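You operate a simulated robot arm through the tools that you are given. There is no shell and no other tool.

Carry out the task below with a simulated robot arm. There is one attempt and no reset: what you move stays moved.

JOB
Press the cap of relay J home and put it in the green relay tray.
Fine: use the screw press; dark blue knob back to UP, carriage left out; the other relays stay as they are. Set down upright: what you pick out.

Only the result counts: the job must be done as asked and must still hold three seconds after the hand-in. Knocking over, shifting, dropping, spilling or breaking anything else fails it. A push-on lid holds only when it is set on centred and level and pressed home; a screw cap is set on level and turned clockwise until tight.

ROBOT AND FRAMES
A 6-joint arm with a two-finger parallel gripper, fixed in place. Base frame: the origin is at the foot of the arm, x ahead of it, y to its left, z up; the work surface is at about z = 0. Units: mm, rad, N and s.
With the tool pointing down near the work surface it reaches from about 240 to 580 mm from the base axis. Its first joint turns from -2.897 to 2.897 rad. Payload 1.5 kg.
Tool frame: the origin (TCP) lies between the finger pads and is the grasp point; the fingertips stand 30 mm ahead of it; z points along the fingers, y is the line along which they close. The gripper opens to 80 mm. The fingers are 17 mm wide and 12 mm thick; the gripper's body (40 by 82 mm) begins 80 mm behind the TCP.
Orientation is that of the tool frame in the base frame, as a unit quaternion [x, y, z, w]. With the fingers straight down and closing along the base's y, the tool's x points along the base's -x, its y along +y and its z along -z.

CONTROLS
- The arm moves only by the tool move_arm. Its arguments are lists of equal length, an entry for each row: "delta_pos": the shift along the base's x, y, z in mm, a list of three; "angular": the turn, a rotation vector about the base's x, y, z in rad, a list of three; "fingers": the opening, from 0 (shut) to 1 (fully open). In form: {"delta_pos": [[tx, ty, tz], ...], "angular": [[wx, wy, wz], ...], "fingers": [fingers, ...]}. A call has 1 to 20 rows; each row is the pose to reach, as a shift and turn from the pose commanded when the call began. A row lasts 0.2 s, in which the tool goes at most 50 mm and 0.15 rad; a call with a longer step from one row to the next is refused whole, and so is a gripper value outside its range. Where a pose cannot be reached the arm comes as near as it can. A force on the tool above 50 N (or 10 N above the force at the start of the call, whichever is more), or a blocked arm, ends the call early, and 0.2 s more pass. The fingers move at their own pace (about 72 mm/s each) and stop on an object; they squeeze with about 30 N. The grip force told is the motor's: it shows also when the fingers shut on nothing. Time passes only in rows, and 0.2 s behind the last, so rows that repeat a pose let the fingers close. It gives the time, the measured TCP pose, the force on the tool (base axes), the opening and the grip force at its end, in the units of the frame above (readings bear some noise), with the torque about the TCP (base axes, N m) and any sound that the robot's microphone picked up.
- Cameras (640 x 400 px; columns grow to the right, rows downward): "scene" is fixed at [36.3, 486.6, 745.4]; the picture's right is [-0.91, -0.41, 0.00], its down [-0.22, 0.50, -0.84] and it looks along [0.34, -0.76, -0.55] (base axes); focal length 332 px, centre (320, 200). "wrist" rides on the gripper at [72, -7, -122] in the tool frame; the picture's right is [0.09, 1.00, 0.00], its down [-0.84, 0.08, -0.54] and it looks along [-0.54, 0.05, 0.84] (tool axes); focal length 238 px, centre (320, 200). There is no depth. A picture from a camera that has moved, and an enlarged one, comes with that camera's place and axes in the base frame and with its lens. The place of the scene camera against the robot may be out by one fixed shift of up to 25 mm in any direction.
- get_image(camera): a new picture of that camera. It takes no simulated time.
- close_up(camera, box): a new picture of the part [left, top, right, bottom] of that camera's present view, enlarged. It takes no simulated time.
- close_job(): hands the job in; it is judged then, once.

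Nothing tells you positions but the pictures and the camera data. Unless the task says otherwise, let go and move clear before handing in.

The tools are called after "Call:" as name(argument=value, ...) on one line, values as JSON. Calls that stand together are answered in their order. move_arm: Moves the arm, as the interface text tells. Its arguments: {"type":"object","properties":{"delta_pos":{"type":"array","items":{"type":"array","items":{"type":"number"}}},"angular":{"type":"array","items":{"type":"array","items":{"type":"number"}}},"fingers":{"type":"array","items":{"type":"number"}}},"required":["delta_pos","angular","fingers"]} The other tools are called the same way: get_image (camera) takes a picture; close_up (camera, box) takes an enlarged picture of a part of a camera's view; close_job () hands the job in.

At the start:

```text
time: 0.0
position: [147.0, -250.3, 448.7]
tool_rot: [0.0, 1.0, 0.0, 0.0]
contact_force: [-0.7, -0.5, 0.5]
ft_torque: [0.0, 0.03, -0.01]
width: 80.3
gripper_force: 0.1
```

scene: 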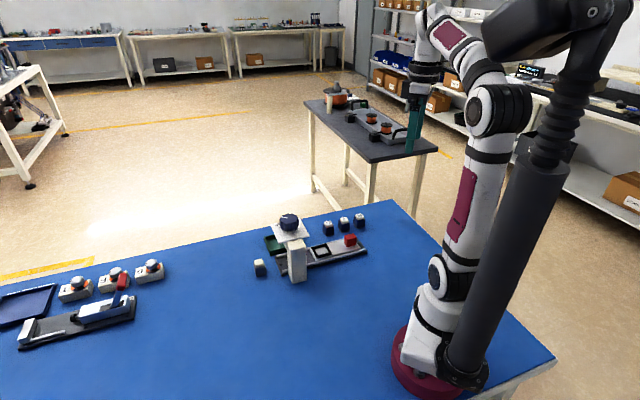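
wrist: 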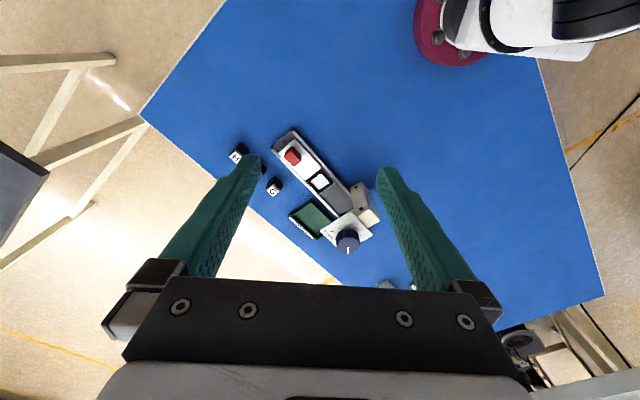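

I see a screw press with a dark blue knob, a sliding carriage with a red handle, a green tray behind it and several relays. I'll take close-ups to read the labels and find the geometry.

Call:
close_up(camera="scene", box=[230, 190, 390, 290])

Call:
close_up(camera="wrist", box=[220, 120, 412, 260])

Call:
close_up(camera="scene", box=[0, 240, 180, 350])

```text
4.00 times, centred on (310, 240) of scene
camera zoom: at [36.3, 486.6, 745.4], right [-0.91, -0.41, 0.0], down [-0.22, 0.5, -0.84], along [0.34, -0.76, -0.55], focal length 1328 px, centre (360, 40)
```

zoom: 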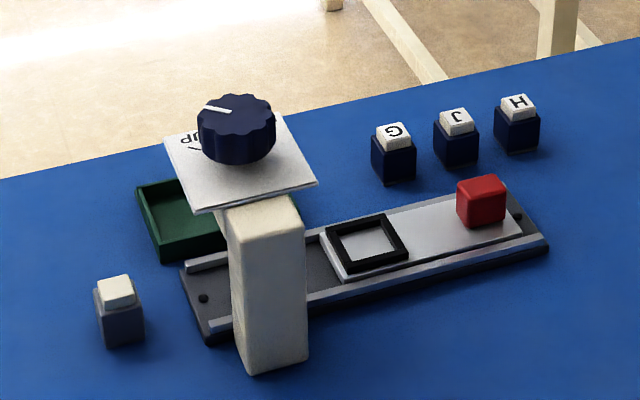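

```text
2.86 times, centred on (316, 190) of wrist
camera zoom: at [74.3, -256.1, 571.3], right [-0.09, 1.0, 0.0], down [0.84, 0.08, 0.54], along [0.54, 0.05, -0.84], focal length 681 px, centre (331, 229)
```

zoom: 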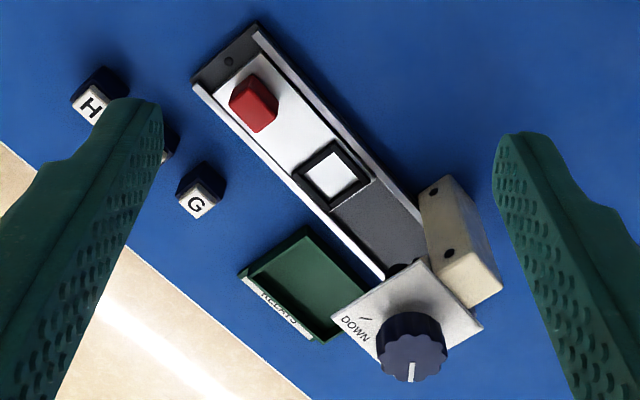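

```text
3.56 times, centred on (90, 295) of scene
camera zoom: at [36.3, 486.6, 745.4], right [-0.91, -0.41, 0.0], down [-0.22, 0.5, -0.84], along [0.34, -0.76, -0.55], focal length 1181 px, centre (1138, -138)
```

zoom: 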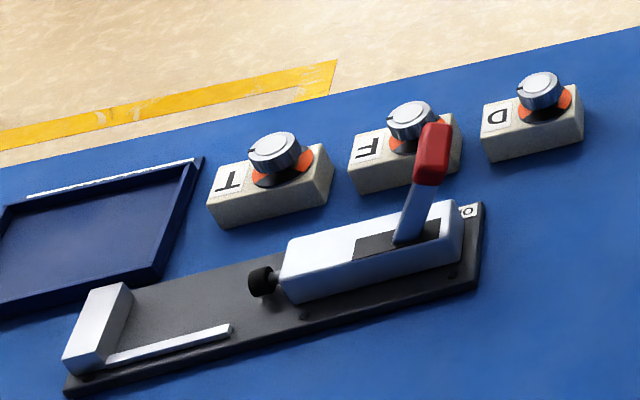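

The dark blue knob points to UP and the carriage is out. G, J and H stand in a row along about x = 310–395, y = -350 to -435. I'll move the wrist camera closer to measure J and the nest.

Call:
move_arm(delta_pos=[[14, -22, -31], [28, -45, -62], [42, -67, -94], [56, -90, -125], [70, -112, -156], [85, -135, -187], [99, -157, -219], [99, -157, -219]], angular=[[0, 0, 0], [0, 0, 0], [0, 0, 0], [0, 0, 0], [0, 0, 0], [0, 0, 0], [0, 0, 0], [0, 0, 0]], fingers=[1, 1, 1, 1, 1, 1, 1, 1])

Call:
get_image(camera="wrist")

```text
time: 1.8
position: [246.6, -406.6, 231.2]
tool_rot: [0.0, 1.0, 0.0, 0.0]
contact_force: [0.3, -0.1, -0.3]
ft_torque: [0.01, 0.0, 0.0]
width: 79.7
gripper_force: 0.1
```

```text
taken
camera wrist: at [173.5, -412.7, 352.1], right [-0.09, 1.0, 0.0], down [0.84, 0.08, 0.54], along [0.54, 0.05, -0.84], focal length 238 px, centre (320, 200)
```

wrist: 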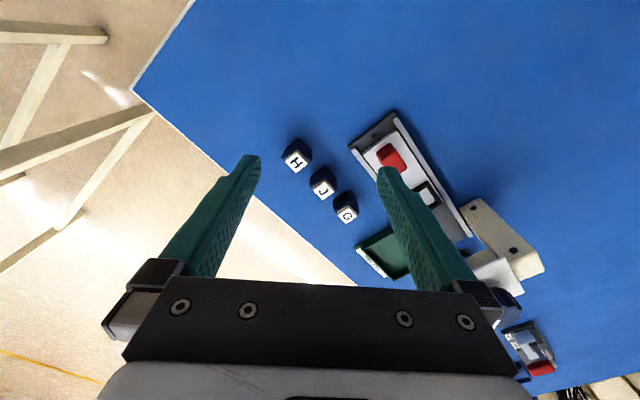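

Call:
close_up(camera="wrist", box=[270, 125, 366, 235])

Call:
close_up(camera="wrist", box=[340, 100, 490, 290])

Call:
close_up(camera="scene", box=[315, 205, 375, 243])

Call:
close_up(camera="scene", box=[250, 205, 330, 255])

```text
3.64 times, centred on (318, 180) of wrist
camera zoom: at [173.5, -412.7, 352.1], right [-0.09, 1.0, 0.0], down [0.84, 0.08, 0.54], along [0.54, 0.05, -0.84], focal length 867 px, centre (327, 273)
```

zoom: 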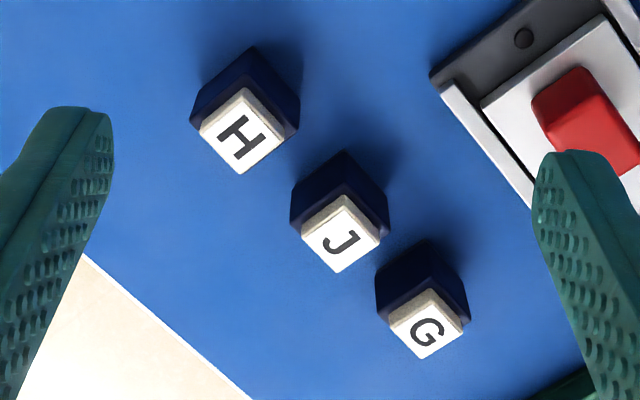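

```text
2.11 times, centred on (415, 195) of wrist
camera zoom: at [173.5, -412.7, 352.1], right [-0.09, 1.0, 0.0], down [0.84, 0.08, 0.54], along [0.54, 0.05, -0.84], focal length 502 px, centre (120, 210)
```

zoom: 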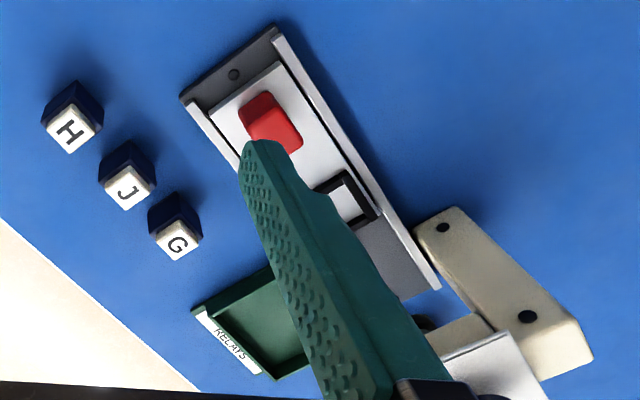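

```text
10.53 times, centred on (345, 224) of scene
camera zoom: at [36.3, 486.6, 745.4], right [-0.91, -0.41, 0.0], down [-0.22, 0.5, -0.84], along [0.34, -0.76, -0.55], focal length 3496 px, centre (57, -53)
```

zoom: 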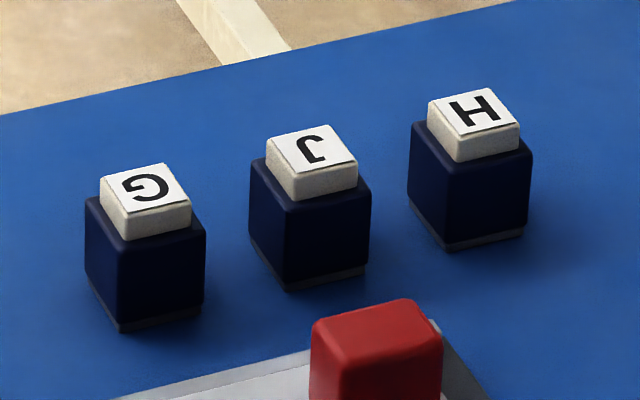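

```text
8.00 times, centred on (290, 230) of scene
camera zoom: at [36.3, 486.6, 745.4], right [-0.91, -0.41, 0.0], down [-0.22, 0.5, -0.84], along [0.34, -0.76, -0.55], focal length 2657 px, centre (560, -40)
```

zoom: 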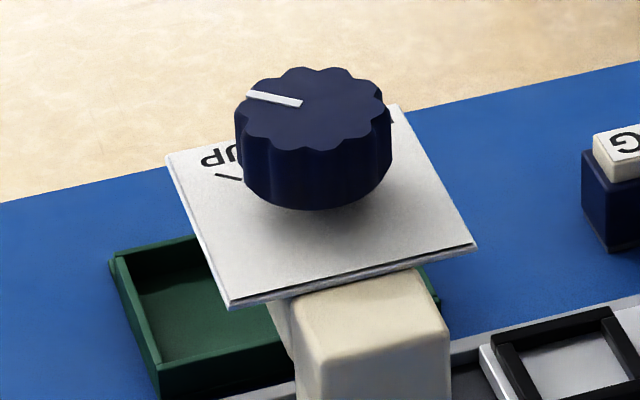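

J sits near (352, -391), in the middle of a row at about 45° to the base axes, in line with the press rail. I'll move above it with the tool yawed 45° for an aligned close look.

Call:
move_arm(delta_pos=[[18, 3, -8], [36, 6, -16], [54, 9, -24], [72, 12, -32], [90, 14, -40], [106, 16, -50], [106, 16, -50]], angular=[[0, 0, 0.131], [0, 0, 0.262], [0, 0, 0.393], [0, 0, 0.524], [0, 0, 0.655], [0, 0, 0.785], [0, 0, 0.785]], fingers=[1, 1, 1, 1, 1, 1, 1])

Call:
get_image(camera="wrist")

Call:
close_up(camera="wrist", box=[260, 60, 420, 220])

```text
time: 3.4
position: [352.2, -391.0, 179.6]
tool_rot: [-0.383, 0.924, 0.0, 0.0]
contact_force: [0.0, -0.3, 0.1]
ft_torque: [0.0, 0.05, -0.01]
width: 80.5
gripper_force: 0.0
```

```text
taken
camera wrist: at [305.3, -445.4, 302.0], right [-0.77, 0.64, 0.0], down [0.54, 0.65, 0.54], along [0.35, 0.42, -0.84], focal length 238 px, centre (320, 200)
```

wrist: 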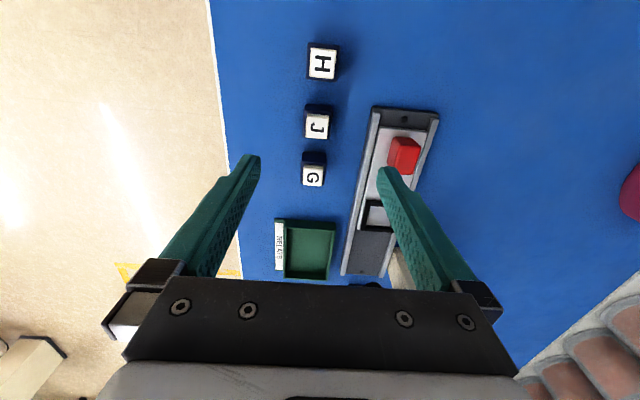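

```text
2.50 times, centred on (340, 140) of wrist
camera zoom: at [305.3, -445.4, 302.0], right [-0.77, 0.64, 0.0], down [0.54, 0.65, 0.54], along [0.35, 0.42, -0.84], focal length 596 px, centre (270, 350)
```

zoom: 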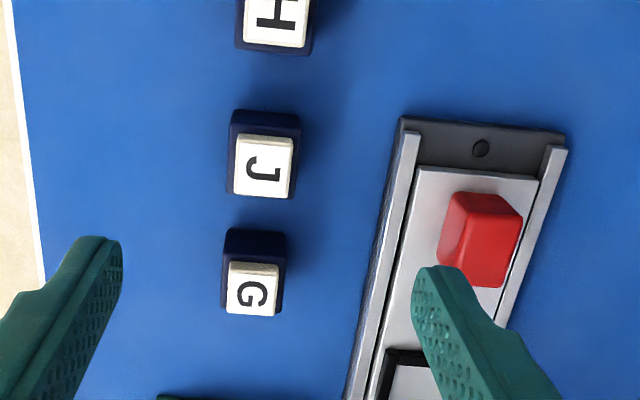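

J's cap centre is at about (354.5, -390.5) with its top near z = 41, aligned at 45°. Before picking it, I'll survey the nest and the press from closer.

Call:
move_arm(delta_pos=[[0, 40, 0], [0, 80, 0], [2, 120, 0], [4, 150, 0], [4, 150, 0]], angular=[[0, 0, 0], [0, 0, 0], [0, 0, 0], [0, 0, 0], [0, 0, 0]], fingers=[1, 1, 1, 1, 1])

Call:
get_image(camera="wrist")

Call:
close_up(camera="wrist", box=[240, 60, 400, 220])

Call:
close_up(camera="wrist", box=[240, 180, 400, 280])

```text
time: 4.6
position: [355.6, -241.0, 181.0]
tool_rot: [-0.382, 0.924, 0.0, 0.0]
contact_force: [-0.2, -0.5, 0.2]
ft_torque: [-0.01, -0.03, 0.0]
width: 79.9
gripper_force: 0.1
```

```text
taken
camera wrist: at [308.8, -295.8, 302.9], right [-0.77, 0.64, 0.0], down [0.54, 0.65, 0.54], along [0.35, 0.42, -0.84], focal length 238 px, centre (320, 200)
```

wrist: 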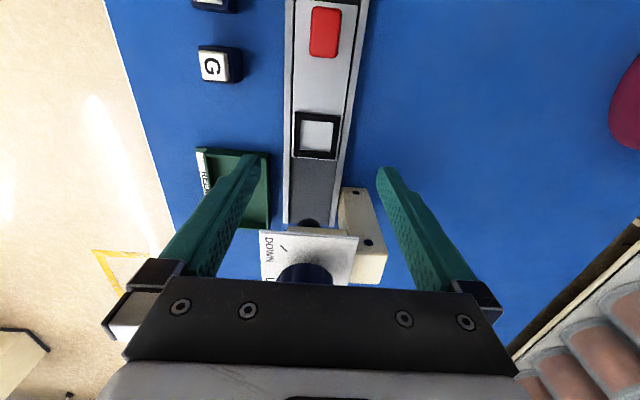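

```text
2.50 times, centred on (320, 140) of wrist
camera zoom: at [308.8, -295.8, 302.9], right [-0.77, 0.64, 0.0], down [0.54, 0.65, 0.54], along [0.35, 0.42, -0.84], focal length 596 px, centre (320, 350)
```

zoom: 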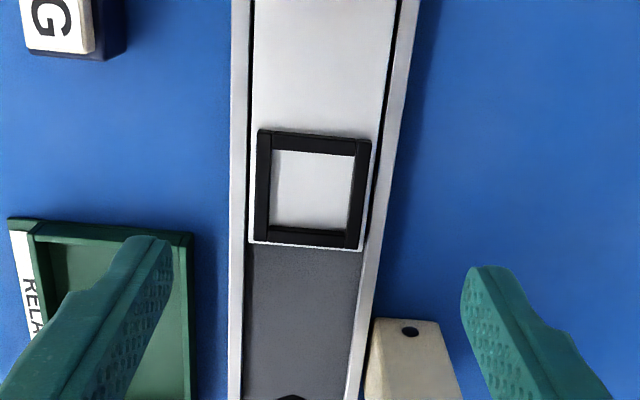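

```text
4.00 times, centred on (320, 230) of wrist
camera zoom: at [308.8, -295.8, 302.9], right [-0.77, 0.64, 0.0], down [0.54, 0.65, 0.54], along [0.35, 0.42, -0.84], focal length 953 px, centre (320, 80)
```

zoom: 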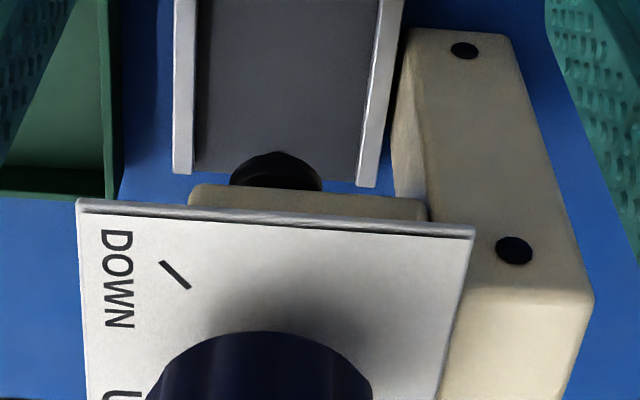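

The nest is at about (370, -229), centred on the rail. I'll go lower over it for a more accurate fix.

Call:
move_arm(delta_pos=[[7, 6, -30], [14, 12, -60], [14, 12, -80], [14, 12, -80]], angular=[[0, 0, 0], [0, 0, 0], [0, 0, 0], [0, 0, 0]], fingers=[1, 1, 1, 1])

Call:
get_image(camera="wrist")

Call:
close_up(camera="wrist", box=[260, 100, 380, 200])

Call:
close_up(camera="scene", box=[255, 205, 375, 285])

```text
time: 5.6
position: [370.1, -230.1, 101.1]
tool_rot: [-0.381, 0.925, 0.0, -0.001]
contact_force: [0.6, 0.0, 0.1]
ft_torque: [0.01, 0.02, -0.02]
width: 80.1
gripper_force: 0.0
```

```text
taken
camera wrist: at [323.6, -283.8, 222.2], right [-0.77, 0.64, 0.0], down [0.54, 0.65, 0.54], along [0.35, 0.42, -0.84], focal length 238 px, centre (320, 200)
```

wrist: 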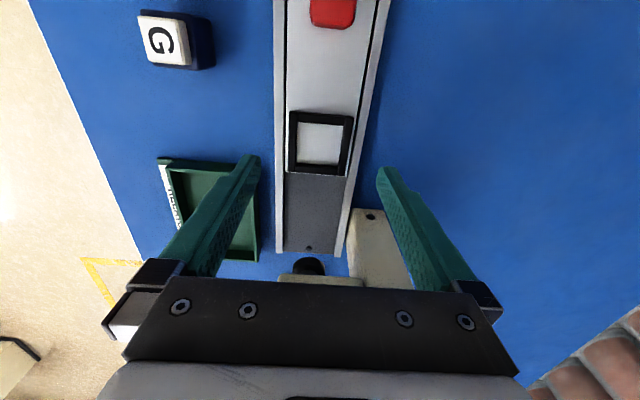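

```text
4.00 times, centred on (320, 150) of wrist
camera zoom: at [323.6, -283.8, 222.2], right [-0.77, 0.64, 0.0], down [0.54, 0.65, 0.54], along [0.35, 0.42, -0.84], focal length 953 px, centre (320, 400)
```

zoom: 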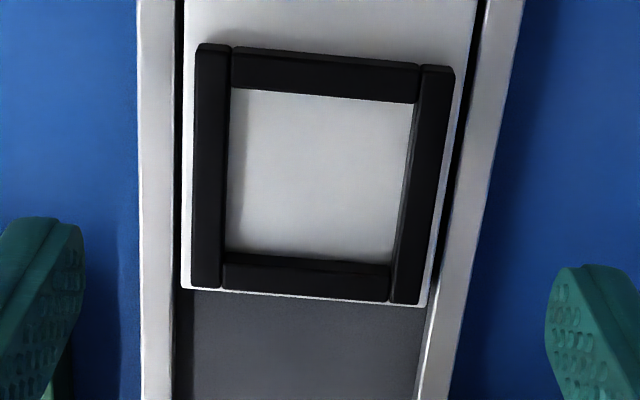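

```text
5.00 times, centred on (315, 245) of scene
camera zoom: at [36.3, 486.6, 745.4], right [-0.91, -0.41, 0.0], down [-0.22, 0.5, -0.84], along [0.34, -0.76, -0.55], focal length 1661 px, centre (345, -25)
```

zoom: 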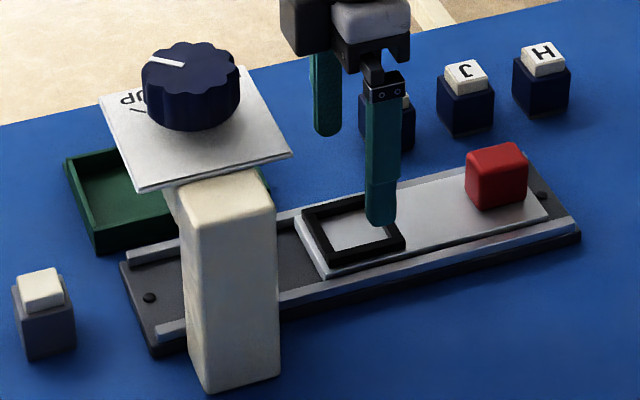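

The nest is at (371, -228.3) with its rim top near z = 20. Next I'll go over J, descend, and grip its dark body below the cap.

Call:
move_arm(delta_pos=[[-3, -30, 20], [-8, -75, 25], [-12, -120, 25], [-15.4, -161.2, 20], [-15.4, -161.2, 0], [-15.4, -161.2, -5]], angular=[[0, 0, 0], [0, 0, 0], [0, 0, 0], [0, 0, 0], [0, 0, 0], [0, 0, 0]], fingers=[0.75, 0.75, 0.75, 0.75, 0.75, 0.75])

Call:
get_image(camera="wrist")

Call:
close_up(camera="wrist", box=[240, 80, 400, 220])

```text
time: 7.0
position: [354.7, -390.1, 95.0]
tool_rot: [-0.383, 0.924, 0.001, 0.0]
contact_force: [1.3, 1.1, 0.2]
ft_torque: [-0.02, -0.02, 0.0]
width: 60.0
gripper_force: 0.0
```

```text
taken
camera wrist: at [307.7, -445.5, 216.9], right [-0.77, 0.64, 0.0], down [0.54, 0.65, 0.54], along [0.35, 0.42, -0.84], focal length 238 px, centre (320, 200)
```

wrist: 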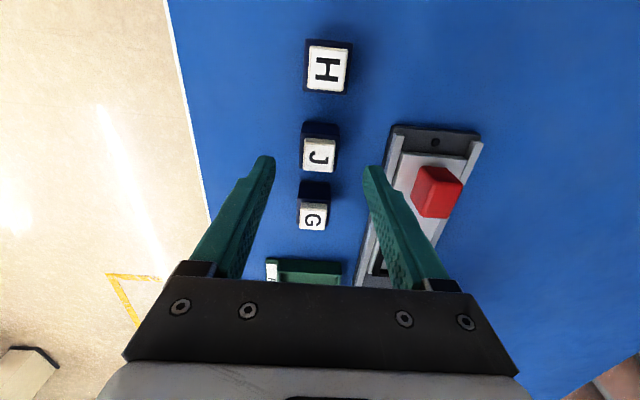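

```text
2.86 times, centred on (320, 150) of wrist
camera zoom: at [307.7, -445.5, 216.9], right [-0.77, 0.64, 0.0], down [0.54, 0.65, 0.54], along [0.35, 0.42, -0.84], focal length 681 px, centre (320, 343)
```

zoom: 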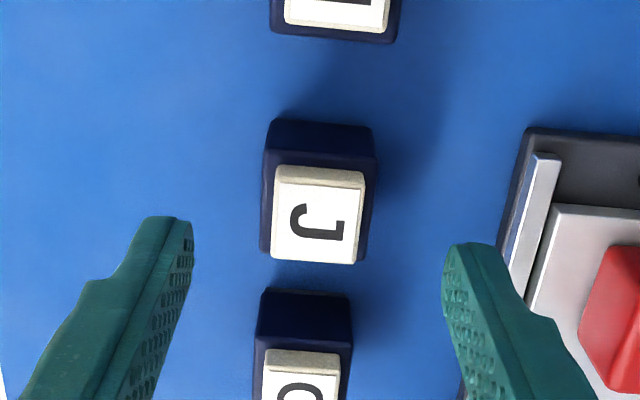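

J's centre reads (355.1, -390.0), so the gripper is on target. I'll descend to TCP z = 44 and close on the body.

Call:
move_arm(delta_pos=[[0.4, 0.4, -25], [0.4, 0.4, -45], [0.4, 0.4, -50.7], [0.4, 0.4, -50.7], [0.4, 0.4, -50.7], [0.4, 0.4, -50.7], [0.4, 0.4, -50.7]], angular=[[0, 0, 0], [0, 0, 0], [0, 0, 0], [0, 0, 0], [0, 0, 0], [0, 0, 0], [0, 0, 0]], fingers=[0.75, 0.75, 0.75, 0.75, 0.3, 0.3, 0.3])

Call:
get_image(camera="wrist")

Call:
close_up(camera="scene", box=[305, 180, 385, 250])

```text
time: 8.6
position: [356.4, -389.6, 44.5]
tool_rot: [-0.382, 0.924, 0.0, 0.0]
contact_force: [-0.5, 0.2, -0.4]
ft_torque: [-0.03, -0.01, 0.0]
width: 30.8
gripper_force: 30.4
```

```text
taken
camera wrist: at [307.9, -444.8, 166.1], right [-0.77, 0.64, 0.0], down [0.54, 0.65, 0.54], along [0.35, 0.42, -0.84], focal length 238 px, centre (320, 200)
```

wrist: 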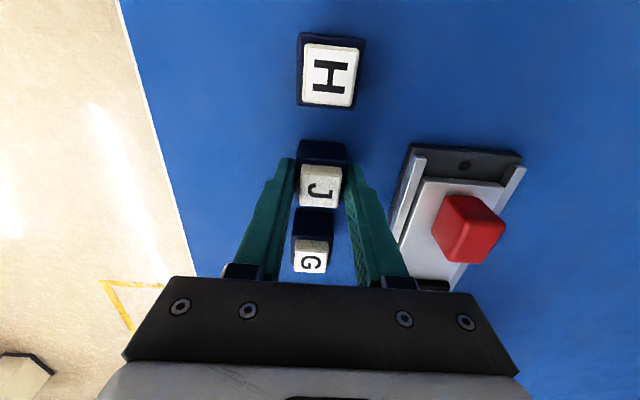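

```text
5.71 times, centred on (345, 215) of scene
camera zoom: at [36.3, 486.6, 745.4], right [-0.91, -0.41, 0.0], down [-0.22, 0.5, -0.84], along [0.34, -0.76, -0.55], focal length 1898 px, centre (177, 114)
```

zoom: 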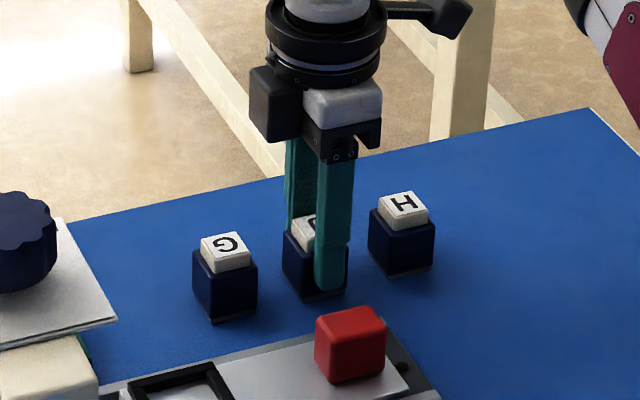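

J is gripped, with the body 31 mm wide. I'll lift it and carry it over the nest.

Call:
move_arm(delta_pos=[[0, 0, 20], [0, 0, 50], [0, 0, 70], [4, 40, 70], [8, 80, 70], [12, 120, 70], [16, 155, 70], [16, 161.8, 70], [16, 161.8, 50], [16, 161.8, 42], [16, 161.8, 42]], angular=[[0, 0, 0], [0, 0, 0], [0, 0, 0], [0, 0, 0], [0, 0, 0], [0, 0, 0], [0, 0, 0], [0, 0, 0], [0, 0, 0], [0, 0, 0], [0, 0, 0]], fingers=[0.3, 0.3, 0.3, 0.3, 0.3, 0.3, 0.3, 0.3, 0.3, 0.3, 0.3])

Call:
get_image(camera="wrist")

Call:
close_up(camera="wrist", box=[260, 100, 380, 220])

Call:
close_up(camera="scene", box=[255, 195, 375, 275])

```text
time: 11.0
position: [370.4, -227.4, 87.0]
tool_rot: [-0.383, 0.924, 0.0, 0.0]
contact_force: [0.7, 0.1, -1.2]
ft_torque: [0.02, 0.0, 0.01]
width: 31.0
gripper_force: 30.4
```

```text
taken
camera wrist: at [323.3, -282.8, 208.5], right [-0.77, 0.64, 0.0], down [0.54, 0.65, 0.54], along [0.35, 0.42, -0.84], focal length 238 px, centre (320, 200)
```

wrist: 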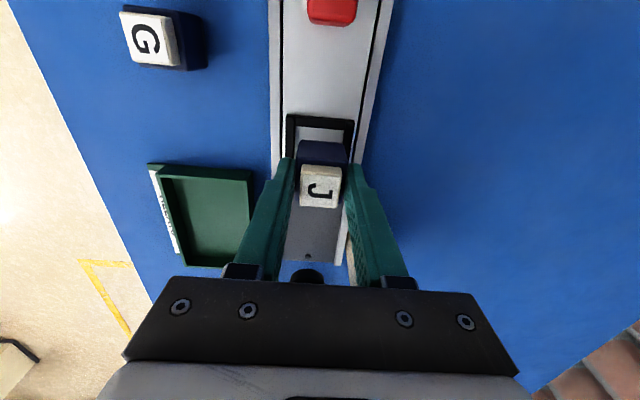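

```text
3.33 times, centred on (320, 160) of wrist
camera zoom: at [323.3, -282.8, 208.5], right [-0.77, 0.64, 0.0], down [0.54, 0.65, 0.54], along [0.35, 0.42, -0.84], focal length 794 px, centre (320, 333)
```

zoom: 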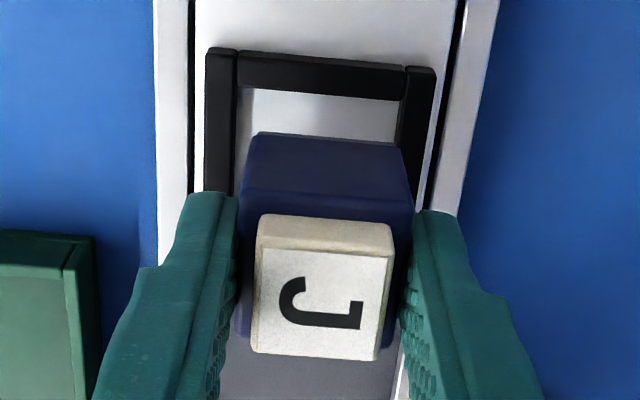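

```text
5.00 times, centred on (315, 235) of scene
camera zoom: at [36.3, 486.6, 745.4], right [-0.91, -0.41, 0.0], down [-0.22, 0.5, -0.84], along [0.34, -0.76, -0.55], focal length 1661 px, centre (345, 25)
```

zoom: 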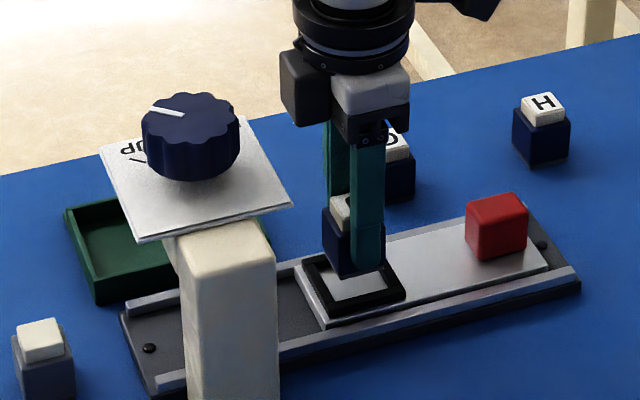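

J is held square and is slightly ahead of the nest centre. I'll shift a little and lower to just above the rim to check again.

Call:
move_arm(delta_pos=[[0.75, -1.9, -6], [0.75, -1.9, -12], [0.75, -1.9, -16], [0.75, -1.9, -16]], angular=[[0, 0, 0], [0, 0, 0], [0, 0, 0], [0, 0, 0]], fingers=[0.3, 0.3, 0.3, 0.3])

Call:
close_up(camera="wrist", box=[260, 100, 380, 220])

Call:
close_up(camera="scene", box=[300, 210, 360, 260])

```text
time: 12.0
position: [371.3, -230.0, 71.2]
tool_rot: [-0.383, 0.924, 0.0, 0.0]
contact_force: [0.3, -0.1, -0.1]
ft_torque: [-0.01, 0.01, 0.04]
width: 31.3
gripper_force: 30.1
```

```text
3.33 times, centred on (320, 160) of wrist
camera zoom: at [324.4, -284.9, 192.4], right [-0.77, 0.64, 0.0], down [0.54, 0.65, 0.54], along [0.35, 0.42, -0.84], focal length 794 px, centre (320, 333)
```

zoom: 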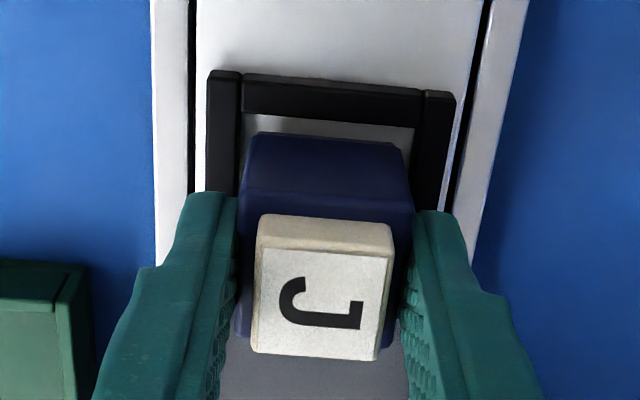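

```text
8.00 times, centred on (330, 235) of scene
camera zoom: at [36.3, 486.6, 745.4], right [-0.91, -0.41, 0.0], down [-0.22, 0.5, -0.84], along [0.34, -0.76, -0.55], focal length 2657 px, centre (240, -80)
```

zoom: 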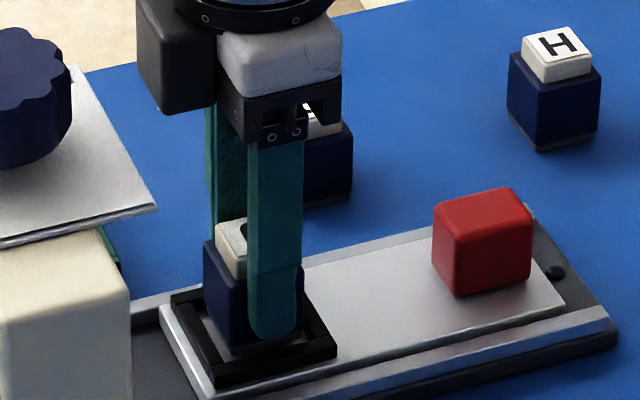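

The relay is centred over the nest to within about 1 mm. I'll lower it gently and watch the force.

Call:
move_arm(delta_pos=[[0.5, 0.2, -3], [0.5, 0.2, -6], [0.5, 0.2, -8], [0.5, 0.2, -10], [0.5, 0.2, -10]], angular=[[0, 0, 0], [0, 0, 0], [0, 0, 0], [0, 0, 0], [0, 0, 0]], fingers=[0.3, 0.3, 0.3, 0.3, 0.3])

Call:
close_up(camera="scene", box=[300, 210, 360, 260])

Call:
close_up(camera="wrist", box=[260, 100, 380, 220])

```text
time: 13.2
position: [372.5, -229.7, 60.8]
tool_rot: [-0.383, 0.924, -0.001, -0.001]
contact_force: [-2.4, 3.9, 25.4]
ft_torque: [0.15, 0.1, -0.03]
width: 30.8
gripper_force: 30.4
```

```text
8.00 times, centred on (330, 235) of scene
camera zoom: at [36.3, 486.6, 745.4], right [-0.91, -0.41, 0.0], down [-0.22, 0.5, -0.84], along [0.34, -0.76, -0.55], focal length 2657 px, centre (240, -80)
```

zoom: 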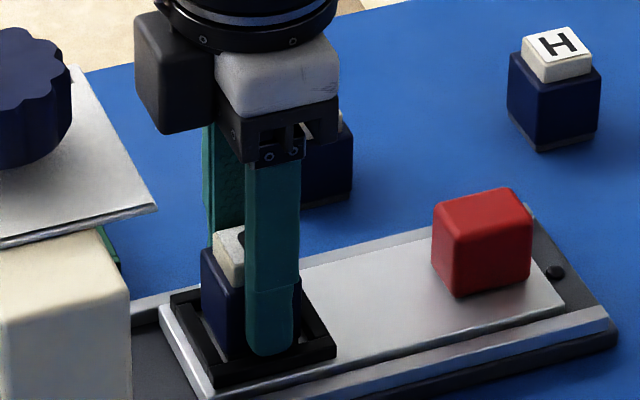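

```text
3.33 times, centred on (320, 160) of wrist
camera zoom: at [325.3, -284.7, 183.1], right [-0.77, 0.64, 0.0], down [0.54, 0.65, 0.54], along [0.35, 0.42, -0.84], focal length 794 px, centre (320, 333)
```

zoom: 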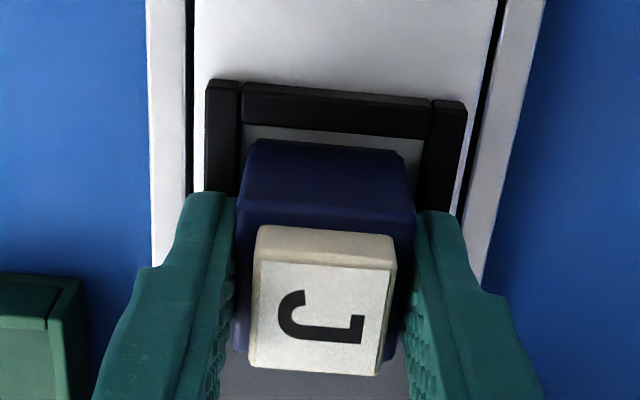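

J touched the nest floor with 25 N, and the pictures show it inside the rim on all sides. I'll ease off, open the fingers and rise.

Call:
move_arm(delta_pos=[[0, 0, 1], [0, 0, 1], [0, 0, 1], [0, 0, 1], [0, 0, 20], [0, 0, 50], [0, 0, 50]], angular=[[0, 0, 0], [0, 0, 0], [0, 0, 0], [0, 0, 0], [0, 0, 0], [0, 0, 0], [0, 0, 0]], fingers=[0.3, 0.5, 0.65, 0.65, 0.65, 0.65, 0.65])

Call:
get_image(camera="wrist")

Call:
close_up(camera="wrist", box=[260, 80, 380, 200])

Call:
close_up(camera="scene", box=[300, 210, 360, 260])

```text
time: 14.8
position: [372.3, -230.2, 110.9]
tool_rot: [-0.382, 0.924, 0.0, 0.001]
contact_force: [-0.3, 0.4, 0.5]
ft_torque: [-0.02, -0.01, 0.03]
width: 52.2
gripper_force: 0.2
```

```text
taken
camera wrist: at [325.0, -285.5, 232.8], right [-0.77, 0.64, 0.0], down [0.54, 0.65, 0.54], along [0.35, 0.42, -0.84], focal length 238 px, centre (320, 200)
```

wrist: 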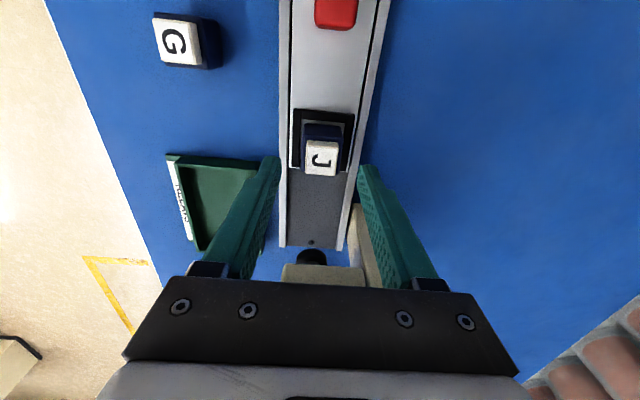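

```text
3.33 times, centred on (320, 140) of wrist
camera zoom: at [325.0, -285.5, 232.8], right [-0.77, 0.64, 0.0], down [0.54, 0.65, 0.54], along [0.35, 0.42, -0.84], focal length 794 px, centre (320, 400)
```

zoom: 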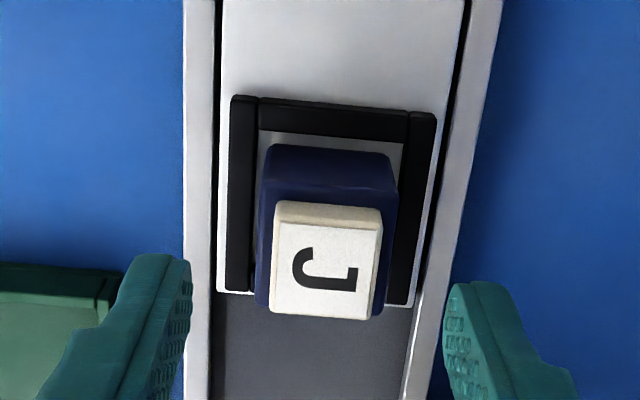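

```text
8.00 times, centred on (330, 235) of scene
camera zoom: at [36.3, 486.6, 745.4], right [-0.91, -0.41, 0.0], down [-0.22, 0.5, -0.84], along [0.34, -0.76, -0.55], focal length 2657 px, centre (240, -80)
```

zoom: 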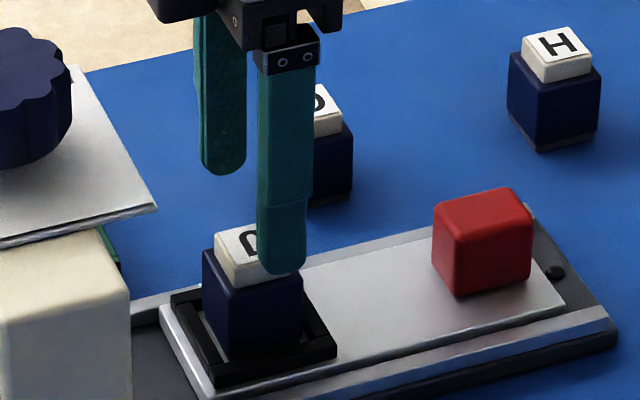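

J is seated centred and upright in the nest. Next I'll measure the red handle and look at the press head.

Call:
move_arm(delta_pos=[[-15, -15, 20], [-40, -40, 20], [-62, -62, 20], [-62, -62, 20]], angular=[[0, 0, 0], [0, 0, 0], [0, 0, 0], [0, 0, 0]], fingers=[0.65, 0.65, 0.65, 0.65])

Call:
get_image(camera="wrist")

Call:
close_up(camera="wrist", box=[250, 90, 390, 290])

```text
time: 15.8
position: [309.9, -292.9, 129.6]
tool_rot: [-0.382, 0.924, 0.0, 0.0]
contact_force: [0.0, 1.0, 0.4]
ft_torque: [0.02, 0.01, -0.03]
width: 51.9
gripper_force: 0.1
```

```text
taken
camera wrist: at [262.6, -347.5, 251.4], right [-0.77, 0.64, 0.0], down [0.54, 0.65, 0.54], along [0.35, 0.42, -0.84], focal length 238 px, centre (320, 200)
```

wrist: 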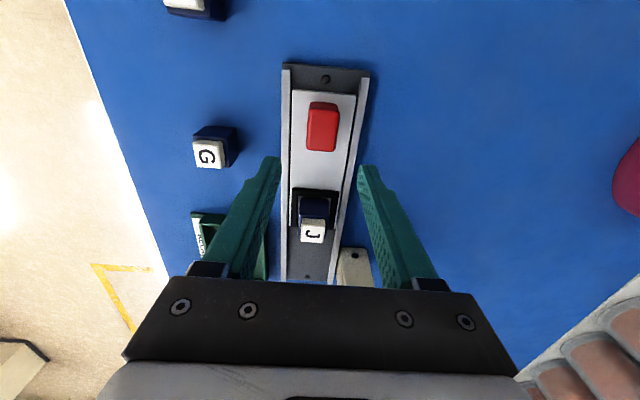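

```text
2.00 times, centred on (320, 190) of wrist
camera zoom: at [262.6, -347.5, 251.4], right [-0.77, 0.64, 0.0], down [0.54, 0.65, 0.54], along [0.35, 0.42, -0.84], focal length 477 px, centre (320, 220)
```

zoom: 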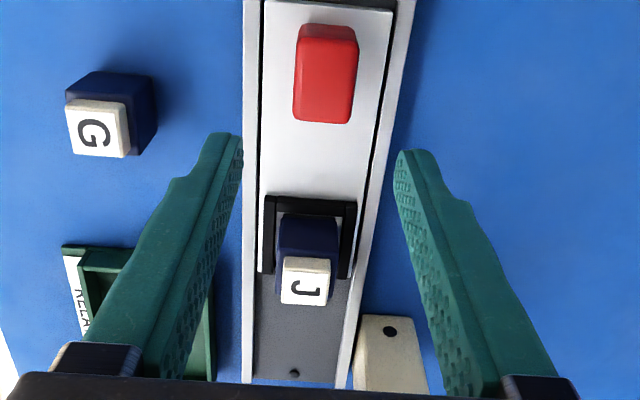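

The red handle is at about (301, -300), roughly 24 mm wide with its top near z = 45. I'll grip it across the rail.

Call:
move_arm(delta_pos=[[-9.2, -8.2, -10], [-9.2, -8.2, -40], [-9.2, -8.2, -65], [-9.2, -8.2, -75], [-9.2, -8.2, -75], [-9.2, -8.2, -75], [-9.2, -8.2, -75], [-9.2, -8.2, -75]], angular=[[0, 0, 0], [0, 0, 0], [0, 0, 0], [0, 0, 0], [0, 0, 0], [0, 0, 0], [0, 0, 0], [0, 0, 0]], fingers=[0.6, 0.6, 0.6, 0.6, 0.2, 0.2, 0.2, 0.2])

Call:
get_image(camera="wrist")

Call:
close_up(camera="scene", box=[275, 190, 385, 270])

```text
time: 17.6
position: [301.8, -299.6, 54.5]
tool_rot: [-0.382, 0.924, 0.001, 0.0]
contact_force: [-8.7, 8.9, -0.7]
ft_torque: [-0.11, -0.27, 0.06]
width: 26.0
gripper_force: 37.0
```

```text
taken
camera wrist: at [254.3, -354.9, 176.7], right [-0.77, 0.64, 0.0], down [0.54, 0.65, 0.54], along [0.35, 0.42, -0.84], focal length 238 px, centre (320, 200)
```

wrist: 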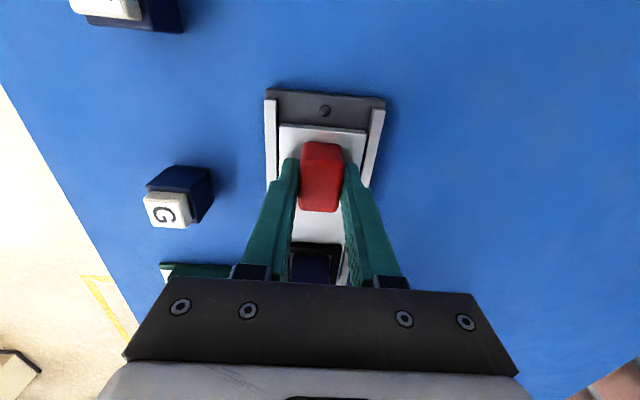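

```text
5.00 times, centred on (330, 230) of scene
camera zoom: at [36.3, 486.6, 745.4], right [-0.91, -0.41, 0.0], down [-0.22, 0.5, -0.84], along [0.34, -0.76, -0.55], focal length 1661 px, centre (270, 50)
```

zoom: 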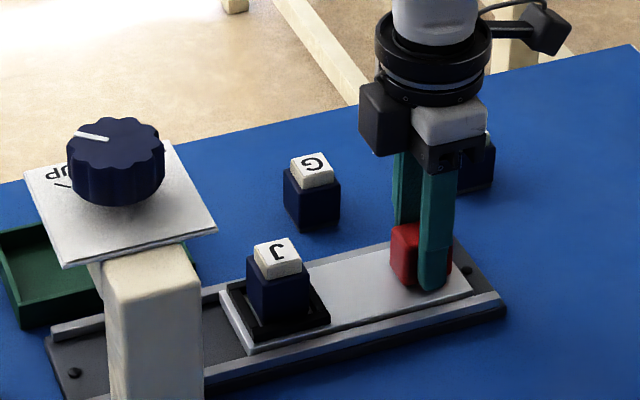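

The handle is gripped. The small side load shows I'm slightly off centre, so I'll correct for that and slide the carriage inward slowly.

Call:
move_arm(delta_pos=[[-0.6, 0.6, 0], [1.4, 2.6, 0], [4.4, 5.6, 0], [8.4, 9.6, 0], [12.4, 13.6, 0], [16.4, 17.6, 0], [20.4, 21.6, 0], [24.4, 25.6, 0], [28.4, 29.6, 0], [32.4, 33.6, 0], [36.4, 37.6, 0], [39.4, 40.6, 0], [39.4, 40.6, 0]], angular=[[0, 0, 0], [0, 0, 0], [0, 0, 0], [0, 0, 0], [0, 0, 0], [0, 0, 0], [0, 0, 0], [0, 0, 0], [0, 0, 0], [0, 0, 0], [0, 0, 0], [0, 0, 0], [0, 0, 0]], fingers=[0.2, 0.2, 0.2, 0.2, 0.2, 0.2, 0.2, 0.2, 0.2, 0.2, 0.2, 0.2, 0.2])

Call:
get_image(camera="wrist")

Call:
close_up(camera="scene", box=[255, 190, 365, 270])

```text
time: 20.4
position: [341.3, -259.9, 56.1]
tool_rot: [-0.382, 0.924, -0.001, 0.001]
contact_force: [14.7, -14.6, -2.6]
ft_torque: [-0.36, 0.63, 0.03]
width: 25.9
gripper_force: 36.9
```

```text
taken
camera wrist: at [293.9, -314.6, 177.7], right [-0.77, 0.64, 0.0], down [0.54, 0.65, 0.54], along [0.35, 0.42, -0.84], focal length 238 px, centre (320, 200)
```

wrist: 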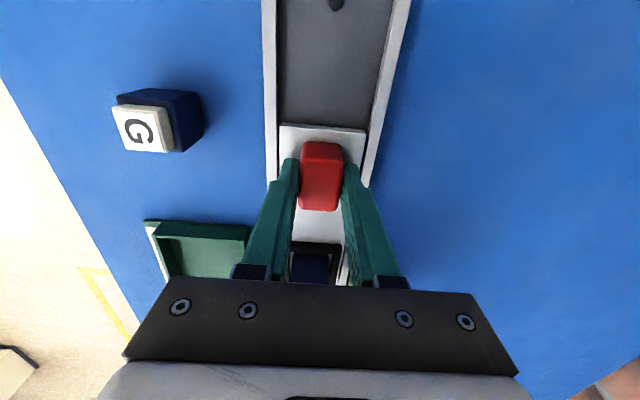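

```text
5.00 times, centred on (310, 230) of scene
camera zoom: at [36.3, 486.6, 745.4], right [-0.91, -0.41, 0.0], down [-0.22, 0.5, -0.84], along [0.34, -0.76, -0.55], focal length 1661 px, centre (370, 50)
```

zoom: 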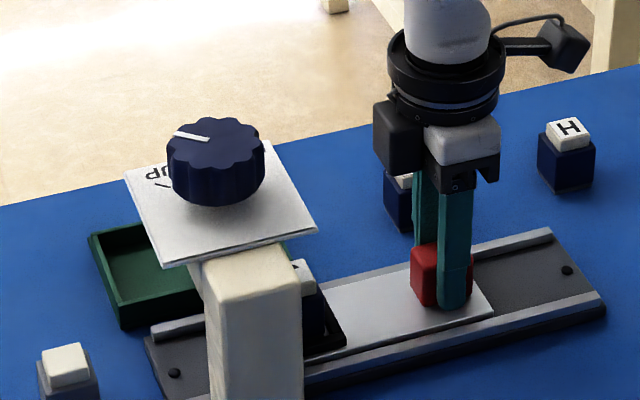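

The carriage has slid about 57 mm. I'll correct the slight side load, since the rail is nearer 44.5°, and continue toward the stop in small steps.

Call:
move_arm(delta_pos=[[0.6, -0.6, 0], [2.7, 1.5, 0], [4.9, 3.6, 0], [7.0, 5.7, 0], [9.2, 7.8, 0], [11.3, 9.9, 0], [13.4, 12.0, 0], [15.6, 14.1, 0], [15.6, 14.1, 0]], angular=[[0, 0, 0], [0, 0, 0], [0, 0, 0], [0, 0, 0], [0, 0, 0], [0, 0, 0], [0, 0, 0], [0, 0, 0], [0, 0, 0]], fingers=[0.2, 0.2, 0.2, 0.2, 0.2, 0.2, 0.2, 0.2, 0.2])

Call:
get_image(camera="wrist")

Call:
close_up(camera="scene", box=[255, 190, 365, 270])

```text
time: 22.4
position: [355.8, -245.0, 55.5]
tool_rot: [-0.382, 0.924, 0.0, 0.0]
contact_force: [-6.7, 5.1, 24.4]
ft_torque: [-0.35, 0.4, 0.18]
width: 25.6
gripper_force: 36.8
```

```text
taken
camera wrist: at [308.8, -300.2, 177.7], right [-0.77, 0.64, 0.0], down [0.54, 0.65, 0.54], along [0.35, 0.42, -0.84], focal length 238 px, centre (320, 200)
```

wrist: 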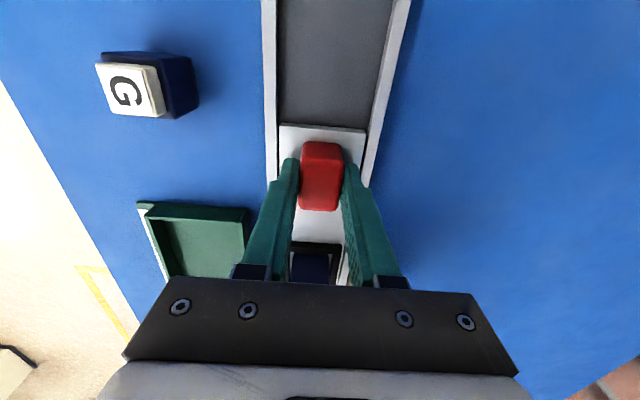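

```text
5.00 times, centred on (310, 230) of scene
camera zoom: at [36.3, 486.6, 745.4], right [-0.91, -0.41, 0.0], down [-0.22, 0.5, -0.84], along [0.34, -0.76, -0.55], focal length 1661 px, centre (370, 50)
```

zoom: 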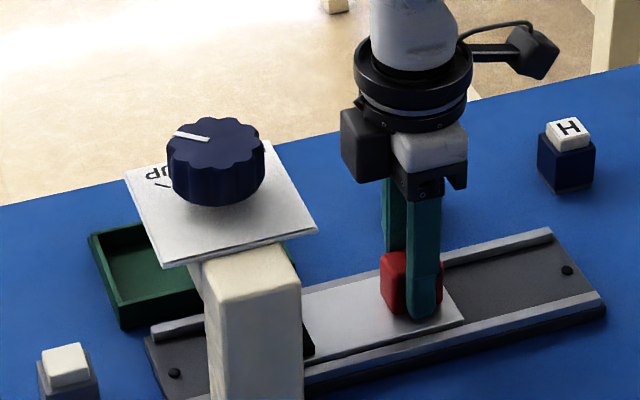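

An upward load of 24 N has built up on the tool. There is no force along the slide, so I'll relieve it with a small lift and check before going on.

Call:
move_arm(delta_pos=[[-0.2, 0.2, 0.5], [-0.2, 0.2, 1], [-0.2, 0.2, 1]], angular=[[0, 0, 0], [0, 0, 0], [0, 0, 0]], fingers=[0.2, 0.2, 0.2])

```text
time: 23.2
position: [355.9, -244.8, 56.9]
tool_rot: [-0.383, 0.924, 0.0, 0.0]
contact_force: [9.9, -9.8, -24.1]
ft_torque: [0.25, -0.54, -0.13]
width: 25.8
gripper_force: 36.7
```

That is just the stiffness of the constraint, at about 48 N/mm. I'll centre it and continue to slide.

Call:
move_arm(delta_pos=[[0.15, -0.15, -0.5], [1.5, 1.3, -0.5], [3.0, 2.7, -0.5], [4.4, 4.1, -0.5], [5.8, 5.5, -0.5], [5.8, 5.5, -0.5]], angular=[[0, 0, 0], [0, 0, 0], [0, 0, 0], [0, 0, 0], [0, 0, 0], [0, 0, 0]], fingers=[0.2, 0.2, 0.2, 0.2, 0.2, 0.2])

Call:
close_up(camera="scene", box=[255, 190, 365, 270])

```text
time: 24.6
position: [360.8, -239.7, 55.9]
tool_rot: [-0.383, 0.924, 0.001, -0.001]
contact_force: [3.6, -2.5, -19.0]
ft_torque: [-0.66, 0.33, 0.19]
width: 26.1
gripper_force: 37.4
```

```text
5.00 times, centred on (310, 230) of scene
camera zoom: at [36.3, 486.6, 745.4], right [-0.91, -0.41, 0.0], down [-0.22, 0.5, -0.84], along [0.34, -0.76, -0.55], focal length 1661 px, centre (370, 50)
```

zoom: 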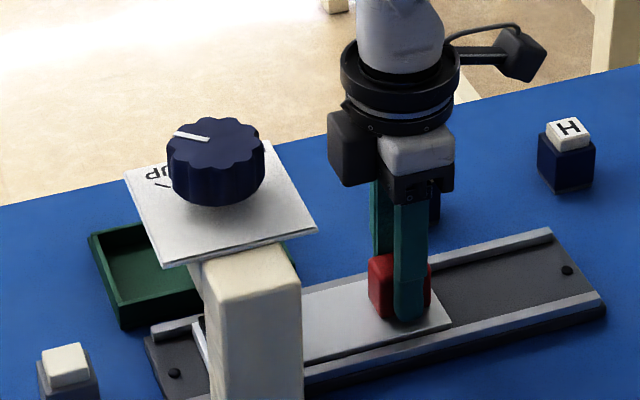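

The carriage's leading edge now shows past the post. I'll keep going gently to find the end stop.

Call:
move_arm(delta_pos=[[0, 0, -0.4], [1.4, 1.4, -0.4], [2.8, 2.8, -0.4], [4.2, 4.2, -0.4], [5.6, 5.6, -0.4], [5.6, 5.6, -0.4]], angular=[[0, 0, 0], [0, 0, 0], [0, 0, 0], [0, 0, 0], [0, 0, 0], [0, 0, 0]], fingers=[0.2, 0.2, 0.2, 0.2, 0.2, 0.2])

Call:
close_up(camera="scene", box=[255, 190, 365, 270])

```text
time: 26.0
position: [368.0, -233.4, 55.7]
tool_rot: [-0.383, 0.924, 0.001, 0.0]
contact_force: [-9.0, 7.4, 4.8]
ft_torque: [-0.12, 0.14, 0.02]
width: 25.9
gripper_force: 36.9
```

```text
5.00 times, centred on (310, 230) of scene
camera zoom: at [36.3, 486.6, 745.4], right [-0.91, -0.41, 0.0], down [-0.22, 0.5, -0.84], along [0.34, -0.76, -0.55], focal length 1661 px, centre (370, 50)
```

zoom: 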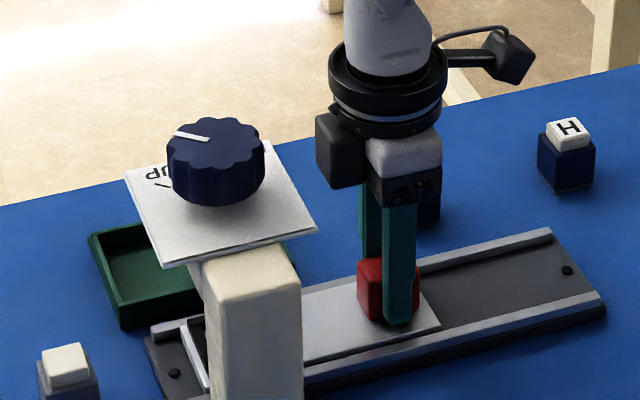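

There is still no stop at about 95 mm of travel. I estimate the ram axis at about 98 mm, so I'll continue in small steps.

Call:
move_arm(delta_pos=[[-0.1, 0.1, 0], [0.6, 0.8, 0], [1.3, 1.5, 0], [2.0, 2.2, 0], [2.7, 2.9, 0], [3.4, 3.6, 0], [4.1, 4.3, 0], [4.1, 4.3, 0]], angular=[[0, 0, 0], [0, 0, 0], [0, 0, 0], [0, 0, 0], [0, 0, 0], [0, 0, 0], [0, 0, 0], [0, 0, 0]], fingers=[0.2, 0.2, 0.2, 0.2, 0.2, 0.2, 0.2, 0.2])

Call:
close_up(camera="scene", box=[255, 200, 325, 270])

Call:
get_image(camera="wrist")

```text
time: 27.8
position: [371.7, -228.8, 56.5]
tool_rot: [-0.382, 0.924, 0.0, 0.0]
contact_force: [-4.0, 8.1, 6.6]
ft_torque: [0.25, 0.04, 0.05]
width: 25.8
gripper_force: 37.3
```

```text
5.71 times, centred on (290, 235) of scene
camera zoom: at [36.3, 486.6, 745.4], right [-0.91, -0.41, 0.0], down [-0.22, 0.5, -0.84], along [0.34, -0.76, -0.55], focal length 1898 px, centre (491, 0)
```

zoom: 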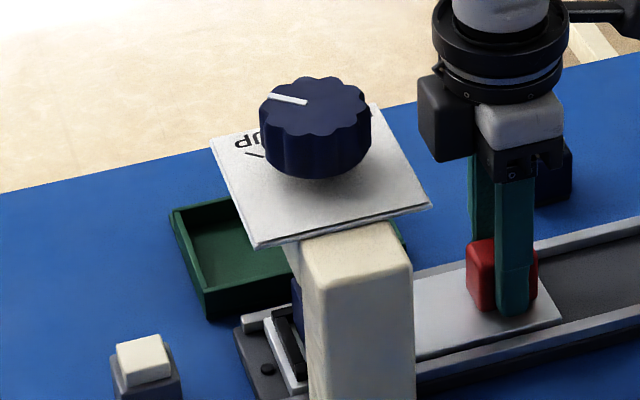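

```text
taken
camera wrist: at [324.4, -284.5, 177.7], right [-0.77, 0.64, 0.0], down [0.54, 0.65, 0.54], along [0.35, 0.42, -0.84], focal length 238 px, centre (320, 200)
```

wrist: 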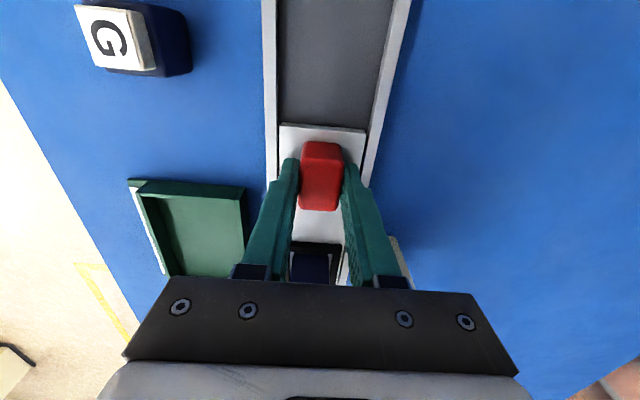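

The travel is about 99 mm, right where I estimate the ram axis. I'll feel for an end stop with tiny steps.

Call:
move_arm(delta_pos=[[0.3, 0.1, 0], [0.6, 0.4, 0], [0.9, 0.7, 0], [1.2, 1.0, 0], [1.5, 1.3, 0], [1.5, 1.3, 0]], angular=[[0, 0, 0], [0, 0, 0], [0, 0, 0], [0, 0, 0], [0, 0, 0], [0, 0, 0]], fingers=[0.2, 0.2, 0.2, 0.2, 0.2, 0.2])

```text
time: 29.2
position: [372.5, -228.8, 55.1]
tool_rot: [-0.382, 0.924, 0.001, -0.001]
contact_force: [-29.4, -10.1, 5.2]
ft_torque: [-0.34, 0.36, 0.07]
width: 25.9
gripper_force: 36.6
```

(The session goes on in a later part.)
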